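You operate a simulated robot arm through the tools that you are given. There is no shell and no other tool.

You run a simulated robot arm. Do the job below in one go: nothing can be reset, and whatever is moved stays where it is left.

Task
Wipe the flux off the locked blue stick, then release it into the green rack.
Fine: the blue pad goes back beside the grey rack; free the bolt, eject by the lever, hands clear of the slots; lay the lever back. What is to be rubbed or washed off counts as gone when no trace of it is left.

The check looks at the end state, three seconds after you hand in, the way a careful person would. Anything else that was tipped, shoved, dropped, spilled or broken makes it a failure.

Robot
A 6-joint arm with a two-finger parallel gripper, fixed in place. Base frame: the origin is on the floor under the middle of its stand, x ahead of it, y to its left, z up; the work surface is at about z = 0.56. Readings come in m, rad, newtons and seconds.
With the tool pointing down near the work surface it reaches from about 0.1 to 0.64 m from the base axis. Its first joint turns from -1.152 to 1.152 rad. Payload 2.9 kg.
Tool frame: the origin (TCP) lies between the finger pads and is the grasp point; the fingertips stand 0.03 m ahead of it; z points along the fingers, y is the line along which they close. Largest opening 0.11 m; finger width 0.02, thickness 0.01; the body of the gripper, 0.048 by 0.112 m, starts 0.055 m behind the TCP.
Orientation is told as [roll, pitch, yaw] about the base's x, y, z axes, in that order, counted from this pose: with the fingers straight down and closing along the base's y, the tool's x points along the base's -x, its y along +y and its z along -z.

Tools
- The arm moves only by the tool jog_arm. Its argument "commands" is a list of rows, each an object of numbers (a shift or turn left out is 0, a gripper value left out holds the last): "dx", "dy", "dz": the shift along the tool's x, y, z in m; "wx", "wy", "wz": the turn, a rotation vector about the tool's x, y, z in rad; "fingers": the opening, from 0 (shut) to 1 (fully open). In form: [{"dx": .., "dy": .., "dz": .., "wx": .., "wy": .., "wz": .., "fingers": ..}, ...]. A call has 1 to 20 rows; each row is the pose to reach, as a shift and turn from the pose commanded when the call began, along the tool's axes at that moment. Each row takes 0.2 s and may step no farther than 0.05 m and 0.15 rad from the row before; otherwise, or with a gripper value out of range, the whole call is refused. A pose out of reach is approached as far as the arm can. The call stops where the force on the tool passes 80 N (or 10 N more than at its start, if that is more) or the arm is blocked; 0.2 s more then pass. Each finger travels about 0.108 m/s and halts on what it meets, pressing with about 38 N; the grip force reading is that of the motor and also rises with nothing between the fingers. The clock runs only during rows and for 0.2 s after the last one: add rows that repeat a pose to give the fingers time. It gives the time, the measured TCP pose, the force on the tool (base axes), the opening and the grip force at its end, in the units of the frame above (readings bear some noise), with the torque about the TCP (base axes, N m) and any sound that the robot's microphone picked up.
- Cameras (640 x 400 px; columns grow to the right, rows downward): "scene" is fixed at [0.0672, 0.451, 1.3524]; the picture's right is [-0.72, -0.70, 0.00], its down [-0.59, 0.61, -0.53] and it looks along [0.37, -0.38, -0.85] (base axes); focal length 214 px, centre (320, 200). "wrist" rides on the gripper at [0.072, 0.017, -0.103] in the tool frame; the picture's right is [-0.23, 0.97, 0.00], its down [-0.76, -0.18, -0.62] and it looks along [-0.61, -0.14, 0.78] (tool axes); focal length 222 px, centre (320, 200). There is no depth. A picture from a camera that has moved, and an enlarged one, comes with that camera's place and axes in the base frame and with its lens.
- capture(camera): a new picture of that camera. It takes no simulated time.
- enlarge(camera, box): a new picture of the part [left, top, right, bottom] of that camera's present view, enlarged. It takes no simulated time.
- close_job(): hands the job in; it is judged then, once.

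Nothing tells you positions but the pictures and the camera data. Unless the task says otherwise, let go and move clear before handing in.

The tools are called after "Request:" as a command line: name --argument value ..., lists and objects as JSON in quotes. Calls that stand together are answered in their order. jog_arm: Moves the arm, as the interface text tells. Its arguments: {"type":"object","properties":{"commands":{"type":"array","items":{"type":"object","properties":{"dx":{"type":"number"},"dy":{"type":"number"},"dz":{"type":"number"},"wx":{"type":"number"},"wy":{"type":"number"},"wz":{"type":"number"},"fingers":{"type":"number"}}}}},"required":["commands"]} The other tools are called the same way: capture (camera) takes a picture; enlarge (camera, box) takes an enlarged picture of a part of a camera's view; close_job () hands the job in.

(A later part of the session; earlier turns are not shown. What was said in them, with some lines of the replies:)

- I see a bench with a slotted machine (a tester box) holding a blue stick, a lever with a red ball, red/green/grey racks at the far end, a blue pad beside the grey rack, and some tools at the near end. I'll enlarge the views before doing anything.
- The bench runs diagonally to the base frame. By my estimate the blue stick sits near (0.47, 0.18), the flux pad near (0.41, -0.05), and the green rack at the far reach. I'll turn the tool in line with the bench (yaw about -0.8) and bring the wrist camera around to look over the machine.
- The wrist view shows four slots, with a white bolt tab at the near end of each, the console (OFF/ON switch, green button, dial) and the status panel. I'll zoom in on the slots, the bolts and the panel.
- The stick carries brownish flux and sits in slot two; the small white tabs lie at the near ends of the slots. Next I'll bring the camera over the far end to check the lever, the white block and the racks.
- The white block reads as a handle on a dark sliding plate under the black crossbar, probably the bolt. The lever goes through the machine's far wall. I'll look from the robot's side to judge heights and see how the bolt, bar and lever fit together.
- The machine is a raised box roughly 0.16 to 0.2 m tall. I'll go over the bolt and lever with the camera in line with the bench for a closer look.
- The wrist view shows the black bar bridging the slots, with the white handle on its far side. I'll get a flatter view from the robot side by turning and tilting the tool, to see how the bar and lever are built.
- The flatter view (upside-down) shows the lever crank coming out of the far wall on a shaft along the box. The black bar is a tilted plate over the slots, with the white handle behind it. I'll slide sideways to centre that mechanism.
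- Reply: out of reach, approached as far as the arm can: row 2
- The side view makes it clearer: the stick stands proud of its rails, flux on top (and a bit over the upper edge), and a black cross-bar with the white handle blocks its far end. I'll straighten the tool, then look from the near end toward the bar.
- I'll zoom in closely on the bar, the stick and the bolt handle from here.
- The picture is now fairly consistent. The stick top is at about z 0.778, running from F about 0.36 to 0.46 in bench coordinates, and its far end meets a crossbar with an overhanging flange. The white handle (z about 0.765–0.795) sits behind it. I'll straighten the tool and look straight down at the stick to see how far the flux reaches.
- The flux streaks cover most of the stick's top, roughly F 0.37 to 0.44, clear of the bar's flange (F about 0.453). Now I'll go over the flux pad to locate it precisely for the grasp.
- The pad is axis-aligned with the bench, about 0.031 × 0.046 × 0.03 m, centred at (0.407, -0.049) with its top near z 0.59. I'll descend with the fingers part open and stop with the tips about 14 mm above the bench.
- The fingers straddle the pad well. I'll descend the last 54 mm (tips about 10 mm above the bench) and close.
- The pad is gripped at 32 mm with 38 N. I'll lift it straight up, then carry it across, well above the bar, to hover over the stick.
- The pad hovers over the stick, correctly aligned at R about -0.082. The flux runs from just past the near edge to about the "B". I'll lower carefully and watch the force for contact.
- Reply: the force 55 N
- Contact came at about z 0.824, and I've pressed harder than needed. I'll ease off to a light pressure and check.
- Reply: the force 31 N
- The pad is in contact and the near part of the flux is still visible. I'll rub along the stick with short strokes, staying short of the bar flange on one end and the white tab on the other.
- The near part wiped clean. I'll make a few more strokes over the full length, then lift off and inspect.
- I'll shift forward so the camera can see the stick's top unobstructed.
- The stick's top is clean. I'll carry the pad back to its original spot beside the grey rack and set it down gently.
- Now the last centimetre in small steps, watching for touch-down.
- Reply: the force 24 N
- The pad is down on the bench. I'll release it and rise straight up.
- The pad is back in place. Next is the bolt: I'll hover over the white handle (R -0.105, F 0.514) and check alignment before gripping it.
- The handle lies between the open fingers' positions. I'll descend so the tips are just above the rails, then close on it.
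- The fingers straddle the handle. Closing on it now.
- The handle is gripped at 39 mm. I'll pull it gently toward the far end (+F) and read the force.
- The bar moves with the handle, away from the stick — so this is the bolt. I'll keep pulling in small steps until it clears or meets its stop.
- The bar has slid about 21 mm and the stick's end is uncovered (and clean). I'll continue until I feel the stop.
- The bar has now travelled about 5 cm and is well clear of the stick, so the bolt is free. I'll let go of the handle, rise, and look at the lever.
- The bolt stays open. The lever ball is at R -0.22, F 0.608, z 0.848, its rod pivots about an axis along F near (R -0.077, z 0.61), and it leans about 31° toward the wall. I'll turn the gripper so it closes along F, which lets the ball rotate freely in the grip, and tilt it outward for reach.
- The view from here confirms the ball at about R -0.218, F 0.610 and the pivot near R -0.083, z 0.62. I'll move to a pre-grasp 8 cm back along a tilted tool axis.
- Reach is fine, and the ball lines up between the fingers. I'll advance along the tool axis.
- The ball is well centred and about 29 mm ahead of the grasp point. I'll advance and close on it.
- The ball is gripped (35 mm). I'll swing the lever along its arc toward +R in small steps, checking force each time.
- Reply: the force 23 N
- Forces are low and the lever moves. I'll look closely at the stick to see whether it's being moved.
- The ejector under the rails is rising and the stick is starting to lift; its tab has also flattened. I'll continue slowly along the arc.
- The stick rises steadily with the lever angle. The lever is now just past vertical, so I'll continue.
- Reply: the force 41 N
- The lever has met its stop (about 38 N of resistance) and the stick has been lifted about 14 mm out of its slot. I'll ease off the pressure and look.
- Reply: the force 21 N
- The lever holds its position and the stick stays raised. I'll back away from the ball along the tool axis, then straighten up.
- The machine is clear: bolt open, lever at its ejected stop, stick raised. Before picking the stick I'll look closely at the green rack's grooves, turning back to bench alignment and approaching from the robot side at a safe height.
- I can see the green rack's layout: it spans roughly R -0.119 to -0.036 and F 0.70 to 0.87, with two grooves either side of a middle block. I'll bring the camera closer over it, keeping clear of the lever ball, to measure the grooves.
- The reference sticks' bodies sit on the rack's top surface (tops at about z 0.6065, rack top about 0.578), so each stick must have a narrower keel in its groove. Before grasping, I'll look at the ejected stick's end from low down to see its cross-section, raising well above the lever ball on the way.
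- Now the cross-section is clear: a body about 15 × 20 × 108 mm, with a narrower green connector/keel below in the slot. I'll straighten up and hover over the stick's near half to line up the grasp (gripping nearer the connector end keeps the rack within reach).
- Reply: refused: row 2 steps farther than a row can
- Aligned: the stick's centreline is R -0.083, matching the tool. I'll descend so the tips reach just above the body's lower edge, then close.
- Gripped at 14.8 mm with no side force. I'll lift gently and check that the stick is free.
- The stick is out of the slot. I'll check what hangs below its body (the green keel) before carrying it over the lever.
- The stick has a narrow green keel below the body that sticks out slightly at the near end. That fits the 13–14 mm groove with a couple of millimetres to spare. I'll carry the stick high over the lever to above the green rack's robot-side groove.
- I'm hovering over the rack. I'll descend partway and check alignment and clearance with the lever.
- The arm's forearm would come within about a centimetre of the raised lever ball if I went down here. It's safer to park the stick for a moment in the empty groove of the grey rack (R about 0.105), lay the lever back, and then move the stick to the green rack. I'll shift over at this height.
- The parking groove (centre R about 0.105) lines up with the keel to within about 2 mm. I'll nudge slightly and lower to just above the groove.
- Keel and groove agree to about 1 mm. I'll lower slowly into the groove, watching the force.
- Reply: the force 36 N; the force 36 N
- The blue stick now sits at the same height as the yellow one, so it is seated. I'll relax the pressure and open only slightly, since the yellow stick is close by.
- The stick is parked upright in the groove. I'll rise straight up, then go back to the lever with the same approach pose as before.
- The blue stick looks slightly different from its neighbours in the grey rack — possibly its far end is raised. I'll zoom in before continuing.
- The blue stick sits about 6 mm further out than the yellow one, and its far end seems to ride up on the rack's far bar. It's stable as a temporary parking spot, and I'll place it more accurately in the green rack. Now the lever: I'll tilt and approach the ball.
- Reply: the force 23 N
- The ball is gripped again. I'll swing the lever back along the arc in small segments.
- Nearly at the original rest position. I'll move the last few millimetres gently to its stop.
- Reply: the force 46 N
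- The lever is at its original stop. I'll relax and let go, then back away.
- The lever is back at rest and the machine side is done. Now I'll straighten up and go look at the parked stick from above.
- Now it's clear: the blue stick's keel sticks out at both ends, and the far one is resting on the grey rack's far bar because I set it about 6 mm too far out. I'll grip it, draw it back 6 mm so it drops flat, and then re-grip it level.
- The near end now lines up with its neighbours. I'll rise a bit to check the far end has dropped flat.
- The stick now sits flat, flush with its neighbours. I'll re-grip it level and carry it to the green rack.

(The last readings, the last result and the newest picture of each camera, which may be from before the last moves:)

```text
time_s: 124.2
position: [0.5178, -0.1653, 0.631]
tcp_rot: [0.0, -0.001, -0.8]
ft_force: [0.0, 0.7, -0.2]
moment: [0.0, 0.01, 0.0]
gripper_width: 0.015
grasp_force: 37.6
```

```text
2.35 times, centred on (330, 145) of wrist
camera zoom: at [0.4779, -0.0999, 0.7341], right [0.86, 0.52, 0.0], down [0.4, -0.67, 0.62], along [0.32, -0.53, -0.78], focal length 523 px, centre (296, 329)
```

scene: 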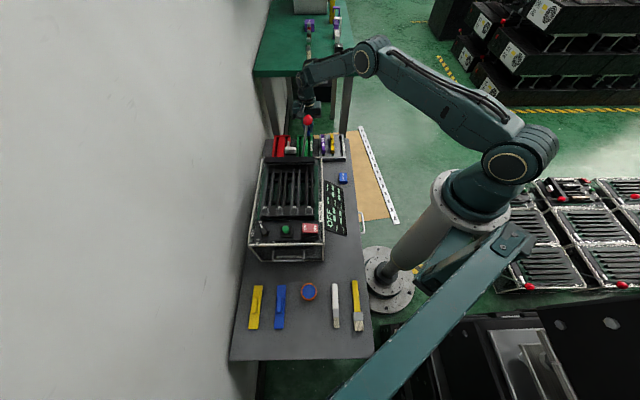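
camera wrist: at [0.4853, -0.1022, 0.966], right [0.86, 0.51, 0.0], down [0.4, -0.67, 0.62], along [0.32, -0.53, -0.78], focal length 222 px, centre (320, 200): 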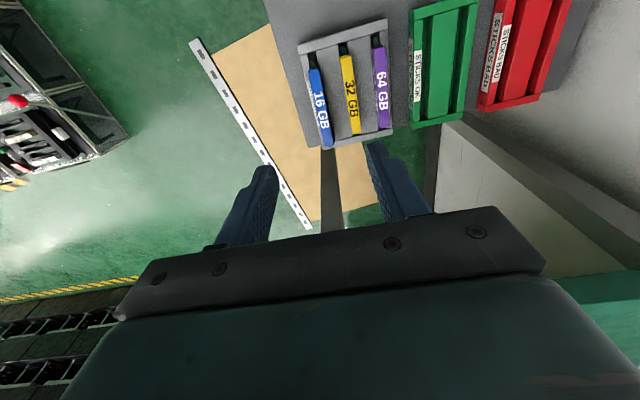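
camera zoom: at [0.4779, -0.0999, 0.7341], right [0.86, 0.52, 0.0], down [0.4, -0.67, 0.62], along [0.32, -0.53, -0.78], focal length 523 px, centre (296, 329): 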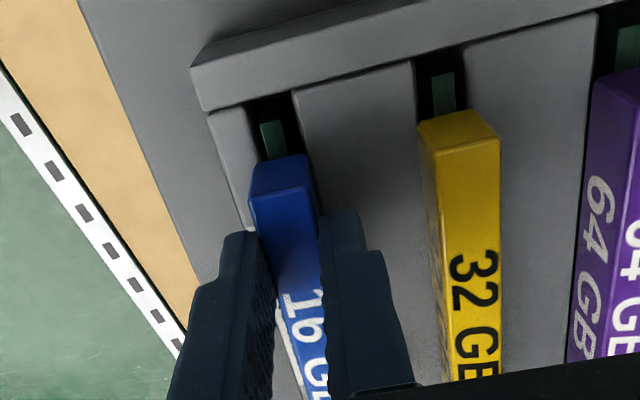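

Request:
jog_arm --commands '[{"dz": -0.01}, {"dz": -0.03}, {"dz": -0.065}, {"dz": -0.1}, {"dy": 0.04, "dz": -0.1}, {"dy": 0.08, "dz": -0.1}, {"dy": 0.12, "dz": -0.1}, {"dy": 0.159, "dz": -0.1}, {"dy": 0.159, "dz": -0.1}]'

Request:
capture --camera "wrist"

Request:
enlarge --camera "wrist" --box '[260, 30, 400, 150]'

Request:
enlarge --camera "scene" --box '[270, 80, 370, 170]'

```text
time_s: 126.2
position: [0.6315, -0.0518, 0.7299]
tcp_rot: [0.001, 0.0, -0.799]
ft_force: [0.2, -0.1, -0.9]
moment: [0.03, 0.02, 0.04]
gripper_width: 0.0148
grasp_force: 38.0
```

```text
taken
camera wrist: at [0.5926, 0.0139, 0.8332], right [0.86, 0.52, 0.0], down [0.4, -0.67, 0.62], along [0.32, -0.53, -0.78], focal length 222 px, centre (320, 200)
```

wrist: 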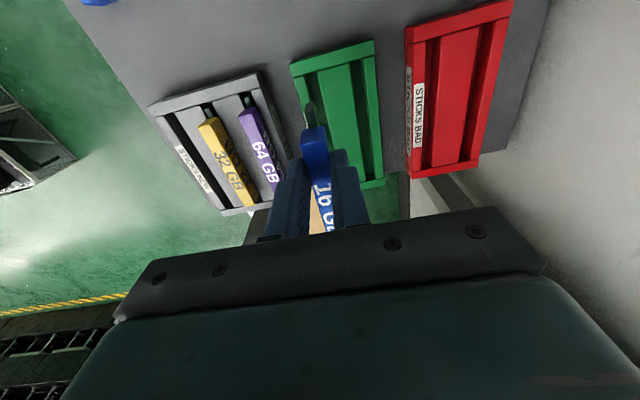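

```text
3.33 times, centred on (330, 90) of wrist
camera zoom: at [0.5926, 0.0139, 0.8332], right [0.86, 0.52, 0.0], down [0.4, -0.67, 0.62], along [0.32, -0.53, -0.78], focal length 740 px, centre (287, 567)
```

zoom: 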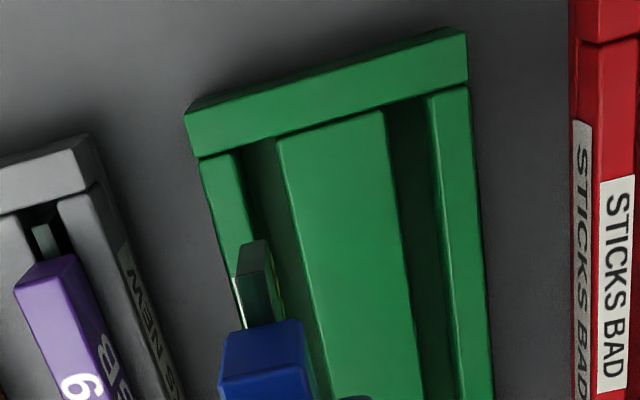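

```text
4.44 times, centred on (320, 125) of scene
camera zoom: at [0.0672, 0.451, 1.3524], right [-0.72, -0.7, 0.0], down [-0.59, 0.61, -0.53], along [0.37, -0.38, -0.85], focal length 953 px, centre (320, 533)
```

zoom: 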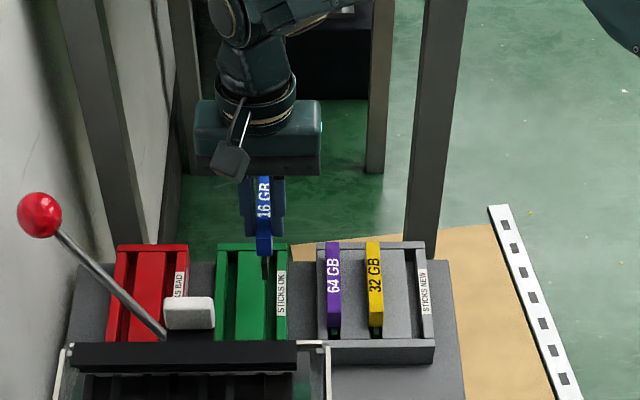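

The keel (R -0.054) and green groove centre (R -0.054) line up, and the fore-aft position matches the neighbours' placement. I'll lower to just above the groove and check again.

Request:
jog_arm --commands '[{"dz": 0.03}, {"dz": 0.06}, {"dz": 0.078}]'

Request:
enlarge --camera "wrist" --box '[260, 30, 400, 150]'

Request:
enlarge --camera "scene" --box '[280, 110, 340, 160]'

```text
time_s: 127.0
position: [0.6335, -0.0519, 0.652]
tcp_rot: [0.001, -0.003, -0.8]
ft_force: [0.2, -0.2, -0.8]
moment: [0.01, 0.02, 0.0]
gripper_width: 0.0149
grasp_force: 38.0
```

```text
3.33 times, centred on (330, 90) of wrist
camera zoom: at [0.5935, 0.0132, 0.7547], right [0.86, 0.52, 0.0], down [0.4, -0.67, 0.62], along [0.32, -0.53, -0.78], focal length 740 px, centre (287, 567)
```

zoom: 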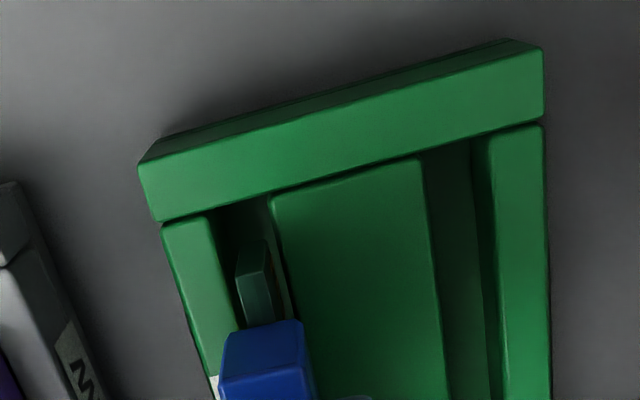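

```text
8.00 times, centred on (310, 135) of scene
camera zoom: at [0.0672, 0.451, 1.3524], right [-0.72, -0.7, 0.0], down [-0.59, 0.61, -0.53], along [0.37, -0.38, -0.85], focal length 1716 px, centre (400, 720)
```

zoom: 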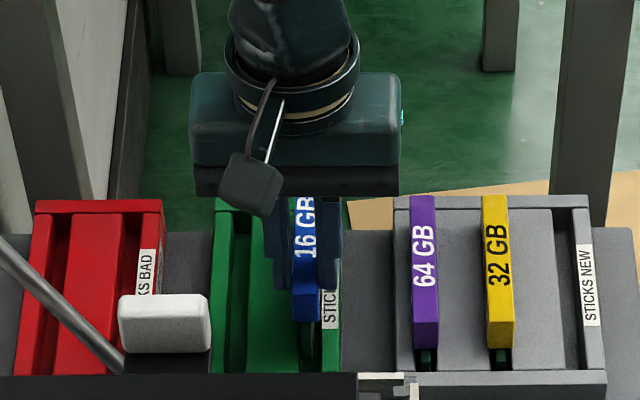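

Still aligned. I'll lower slowly into the groove.

Request:
jog_arm --commands '[{"dy": -0.0005, "dz": 0.006}, {"dy": -0.0005, "dz": 0.012}, {"dy": -0.0005, "dz": 0.018}]'

Request:
enlarge --camera "wrist" --box '[260, 30, 400, 150]'

Request:
enlarge --camera "scene" --box '[280, 110, 340, 160]'

```text
time_s: 127.8
position: [0.6314, -0.0534, 0.6339]
tcp_rot: [0.001, 0.0, -0.8]
ft_force: [0.5, 0.1, -0.3]
moment: [0.02, 0.03, 0.0]
gripper_width: 0.0148
grasp_force: 37.8
```

```text
3.33 times, centred on (330, 90) of wrist
camera zoom: at [0.5931, 0.0119, 0.7371], right [0.86, 0.52, 0.0], down [0.4, -0.67, 0.62], along [0.32, -0.53, -0.78], focal length 740 px, centre (287, 567)
```

zoom: 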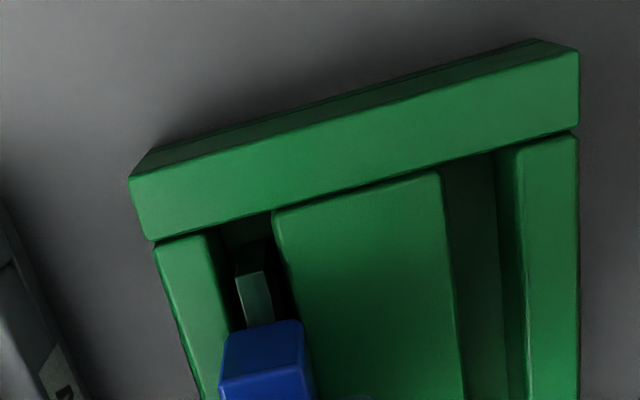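

```text
8.00 times, centred on (310, 135) of scene
camera zoom: at [0.0672, 0.451, 1.3524], right [-0.72, -0.7, 0.0], down [-0.59, 0.61, -0.53], along [0.37, -0.38, -0.85], focal length 1716 px, centre (400, 720)
```

zoom: 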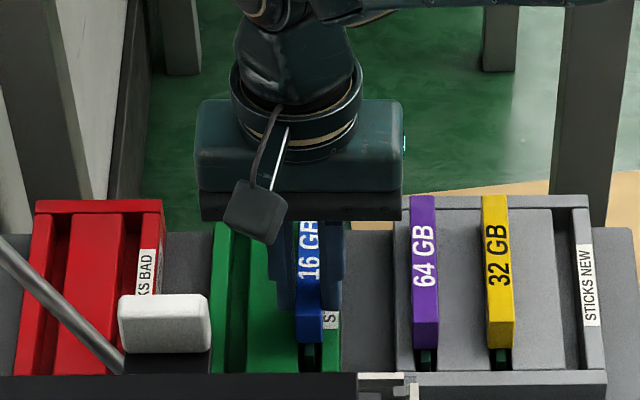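

The keel is in the groove with no side force; about 3 mm remains. I'll lower in 1 mm steps.

Request:
jog_arm --commands '[{"dz": 0.001}, {"dz": 0.002}]'

Request:
jog_arm --commands '[{"dz": 0.0005}, {"dz": 0.001}]'

Request:
jog_arm --commands '[{"dz": 0.0005}, {"dz": 0.001}]'

```text
time_s: 128.4
position: [0.6315, -0.0534, 0.6313]
tcp_rot: [-0.001, 0.0, -0.799]
ft_force: [-0.2, 0.1, -0.4]
moment: [0.01, 0.0, 0.01]
gripper_width: 0.0149
grasp_force: 38.4
```

```text
time_s: 129.0
position: [0.6321, -0.0537, 0.6308]
tcp_rot: [0.0, 0.0, -0.801]
ft_force: [-0.5, 1.0, 1.1]
moment: [-0.12, -0.07, -0.02]
gripper_width: 0.015
grasp_force: 37.9
```

```text
time_s: 129.6
position: [0.6316, -0.0539, 0.6299]
tcp_rot: [0.001, -0.002, -0.801]
ft_force: [-2.2, -0.9, 8.9]
moment: [-0.2, 0.02, -0.03]
gripper_width: 0.015
grasp_force: 38.3
```

It's seated with a light touch. Releasing now with a small opening, then rising straight up.

Request:
jog_arm --commands '[{"dz": -0.0005}, {"dz": -0.0005, "fingers": 0.17}, {"dz": -0.0005, "fingers": 0.22}, {"dz": -0.0005, "fingers": 0.28}, {"dz": -0.0005, "fingers": 0.28}]'

Request:
enlarge --camera "scene" --box '[280, 110, 340, 160]'

Request:
enlarge --camera "wrist" --box '[240, 60, 420, 230]'

```text
time_s: 130.8
position: [0.632, -0.0526, 0.63]
tcp_rot: [0.0, -0.001, -0.801]
ft_force: [-0.2, 0.7, -0.1]
moment: [0.02, 0.01, 0.02]
gripper_width: 0.0308
grasp_force: 0.1
```

```text
8.00 times, centred on (310, 135) of scene
camera zoom: at [0.0672, 0.451, 1.3524], right [-0.72, -0.7, 0.0], down [-0.59, 0.61, -0.53], along [0.37, -0.38, -0.85], focal length 1716 px, centre (400, 720)
```

zoom: 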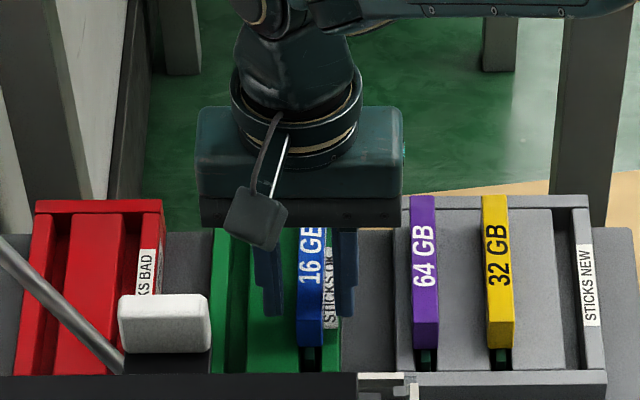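

```text
2.35 times, centred on (330, 145) of wrist
camera zoom: at [0.5928, 0.0124, 0.7331], right [0.86, 0.52, 0.0], down [0.4, -0.67, 0.62], along [0.32, -0.53, -0.78], focal length 523 px, centre (296, 329)
```

zoom: 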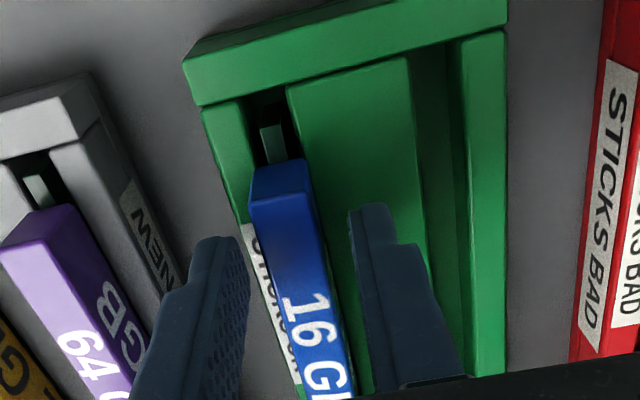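

Request:
jog_arm --commands '[{"dz": -0.02}, {"dz": -0.06}, {"dz": -0.1}, {"dz": -0.145}, {"dz": -0.19}, {"dz": -0.235}, {"dz": -0.28}, {"dz": -0.32}]'

Request:
capture --camera "wrist"

Request:
enlarge --camera "wrist" --box '[230, 0, 410, 140]'

Request:
enlarge --camera "scene" --box '[280, 110, 340, 160]'

Request:
enlarge --camera "scene" --box '[230, 100, 380, 250]'

```text
time_s: 132.6
position: [0.6323, -0.0532, 0.9496]
tcp_rot: [0.0, -0.001, -0.799]
ft_force: [-0.7, 0.0, -0.6]
moment: [0.01, -0.01, 0.02]
gripper_width: 0.0307
grasp_force: 0.1
```

```text
taken
camera wrist: at [0.5933, 0.012, 1.0534], right [0.86, 0.52, 0.0], down [0.4, -0.67, 0.62], along [0.32, -0.53, -0.78], focal length 222 px, centre (320, 200)
```

wrist: 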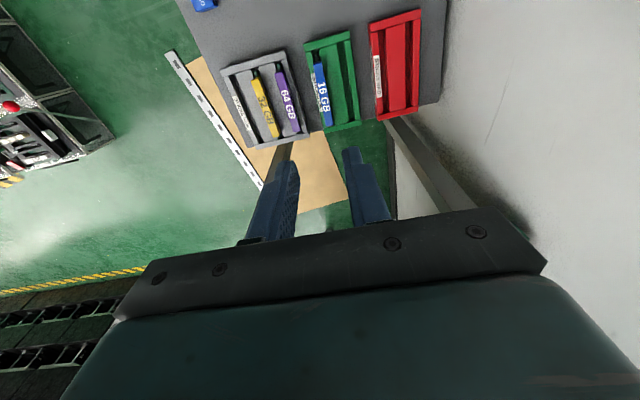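

```text
2.86 times, centred on (320, 70) of wrist
camera zoom: at [0.5933, 0.012, 1.0534], right [0.86, 0.52, 0.0], down [0.4, -0.67, 0.62], along [0.32, -0.53, -0.78], focal length 635 px, centre (320, 571)
```

zoom: 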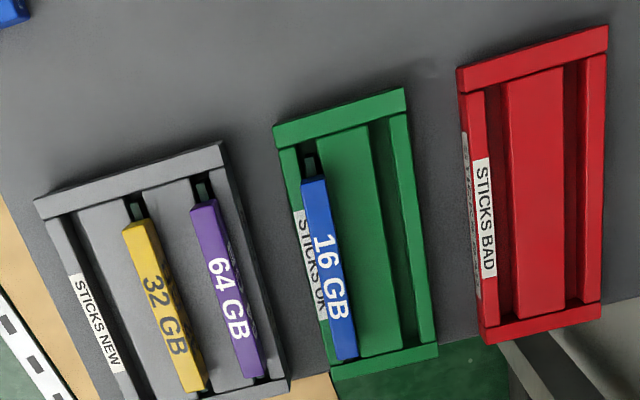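

```text
8.00 times, centred on (310, 135) of scene
camera zoom: at [0.0672, 0.451, 1.3524], right [-0.72, -0.7, 0.0], down [-0.59, 0.61, -0.53], along [0.37, -0.38, -0.85], focal length 1716 px, centre (400, 720)
```

zoom: 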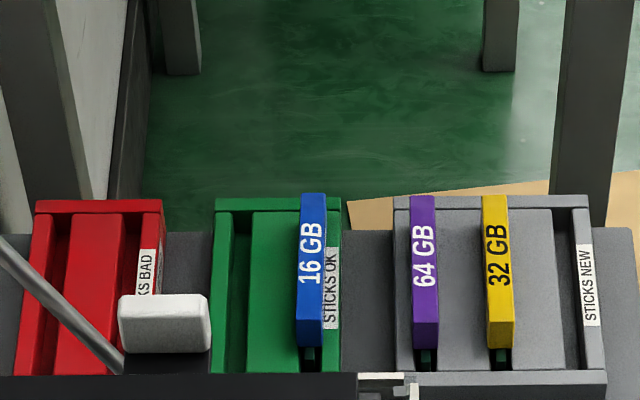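

```text
2.67 times, centred on (305, 175) of scene
camera zoom: at [0.0672, 0.451, 1.3524], right [-0.72, -0.7, 0.0], down [-0.59, 0.61, -0.53], along [0.37, -0.38, -0.85], focal length 572 px, centre (360, 267)
```

zoom: 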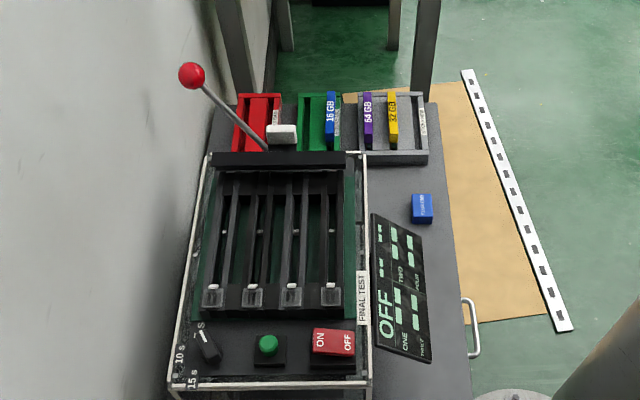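

The blue stick sits flat in the green rack, flush with its neighbours. The lever and pad are back. I'll check closely for any flux trace on the stick.

Request:
enlarge --camera "wrist" --box '[300, 50, 350, 135]'

Request:
enlarge --camera "scene" --box '[305, 125, 330, 165]'

Request:
enlarge --camera "scene" --box '[330, 165, 360, 190]'

Request:
enlarge --camera "scene" --box '[230, 240, 380, 360]'

```text
4.71 times, centred on (325, 92) of wrist
camera zoom: at [0.5933, 0.012, 1.0534], right [0.86, 0.52, 0.0], down [0.4, -0.67, 0.62], along [0.32, -0.53, -0.78], focal length 1045 px, centre (296, 706)
```

zoom: 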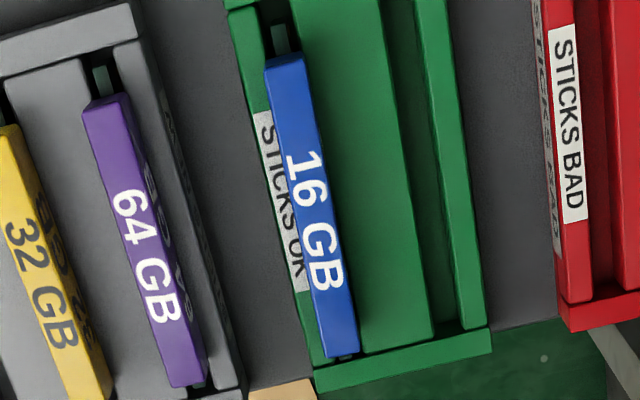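

```text
10.00 times, centred on (318, 145) of scene
camera zoom: at [0.0672, 0.451, 1.3524], right [-0.72, -0.7, 0.0], down [-0.59, 0.61, -0.53], along [0.37, -0.38, -0.85], focal length 2145 px, centre (345, 750)
```

zoom: 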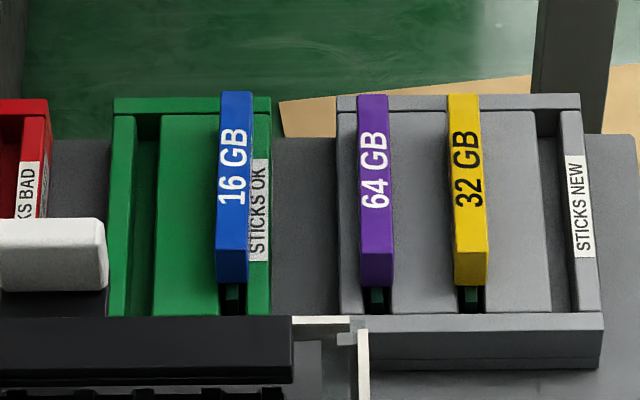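

```text
16.00 times, centred on (345, 178) of scene
camera zoom: at [0.0672, 0.451, 1.3524], right [-0.72, -0.7, 0.0], down [-0.59, 0.61, -0.53], along [0.37, -0.38, -0.85], focal length 3432 px, centre (-80, 560)
```

zoom: 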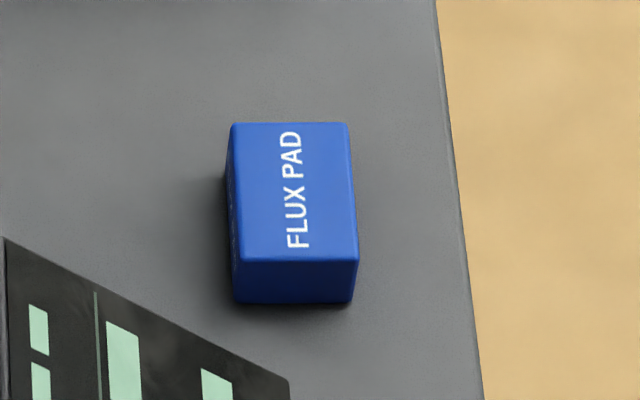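

```text
3.33 times, centred on (305, 300) of scene
camera zoom: at [0.0672, 0.451, 1.3524], right [-0.72, -0.7, 0.0], down [-0.59, 0.61, -0.53], along [0.37, -0.38, -0.85], focal length 715 px, centre (370, -133)
```

zoom: 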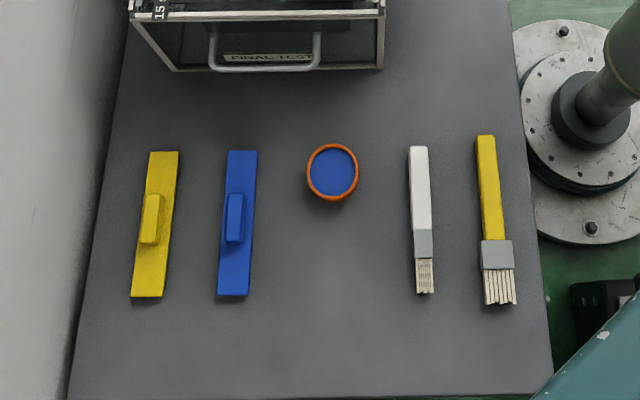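

Everything checks out: the stick is clean and seated in the green rack, the pad is beside the grey rack, the lever is laid back and nothing else has moved. I'll move the arm a little further clear and hand in.

Request:
jog_arm --commands '[{"dz": -0.03}, {"dx": 0.04, "dy": -0.02, "dz": -0.04}, {"dx": 0.08, "dy": -0.04, "dz": -0.05}, {"dx": 0.12, "dy": -0.06, "dz": -0.05}, {"dx": 0.12, "dy": -0.06, "dz": -0.05}]'

Request:
capture --camera "scene"

```text
time_s: 133.8
position: [0.5063, -0.008, 0.999]
tcp_rot: [0.002, -0.001, -0.798]
ft_force: [0.7, -0.9, -0.3]
moment: [0.0, 0.03, 0.06]
gripper_width: 0.0311
grasp_force: 0.1
```

```text
taken
```

scene: 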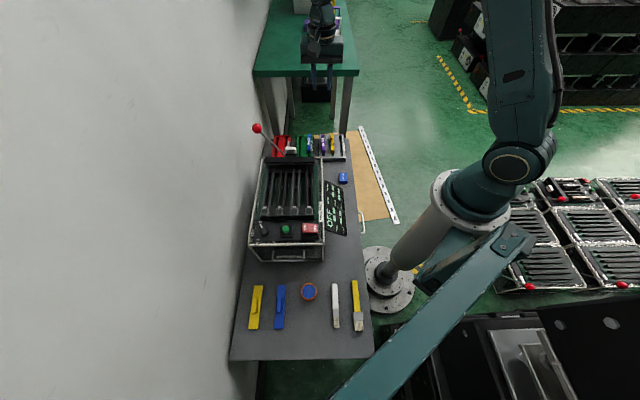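

The scene is in its final state: the blue stick is clean and in the green rack, the pad and lever are back in place, and the arm is clear. I'm handing in the job.

Request:
close_job

```text
The job is handed in.
```

The job is handed in: the blue 16 GB stick is wiped clean and sits flat in the green rack, and nothing else on the bench was disturbed.

- **Wiping:** I rubbed the stick with the blue flux pad while it was still locked. Close-up views from above showed no trace of flux left on it.
- **Pad:** It is back in its original spot beside the grey rack.
- **Bolt:** I pulled the white handle about 5 cm so the bar cleared the stick. The bolt is still open, since the task did not ask for it to be closed again.
- **Lever:** I swung it over to lift the stick, with the gripper away from the slots, and later laid it back against its original stop.
- **Placement:** With the lever raised, the arm would have passed within about 1 cm of its ball. So I parked the stick in the empty groove of the grey rack, laid the lever back, and then moved the stick to the green rack. The grey rack again holds only its two original sticks.
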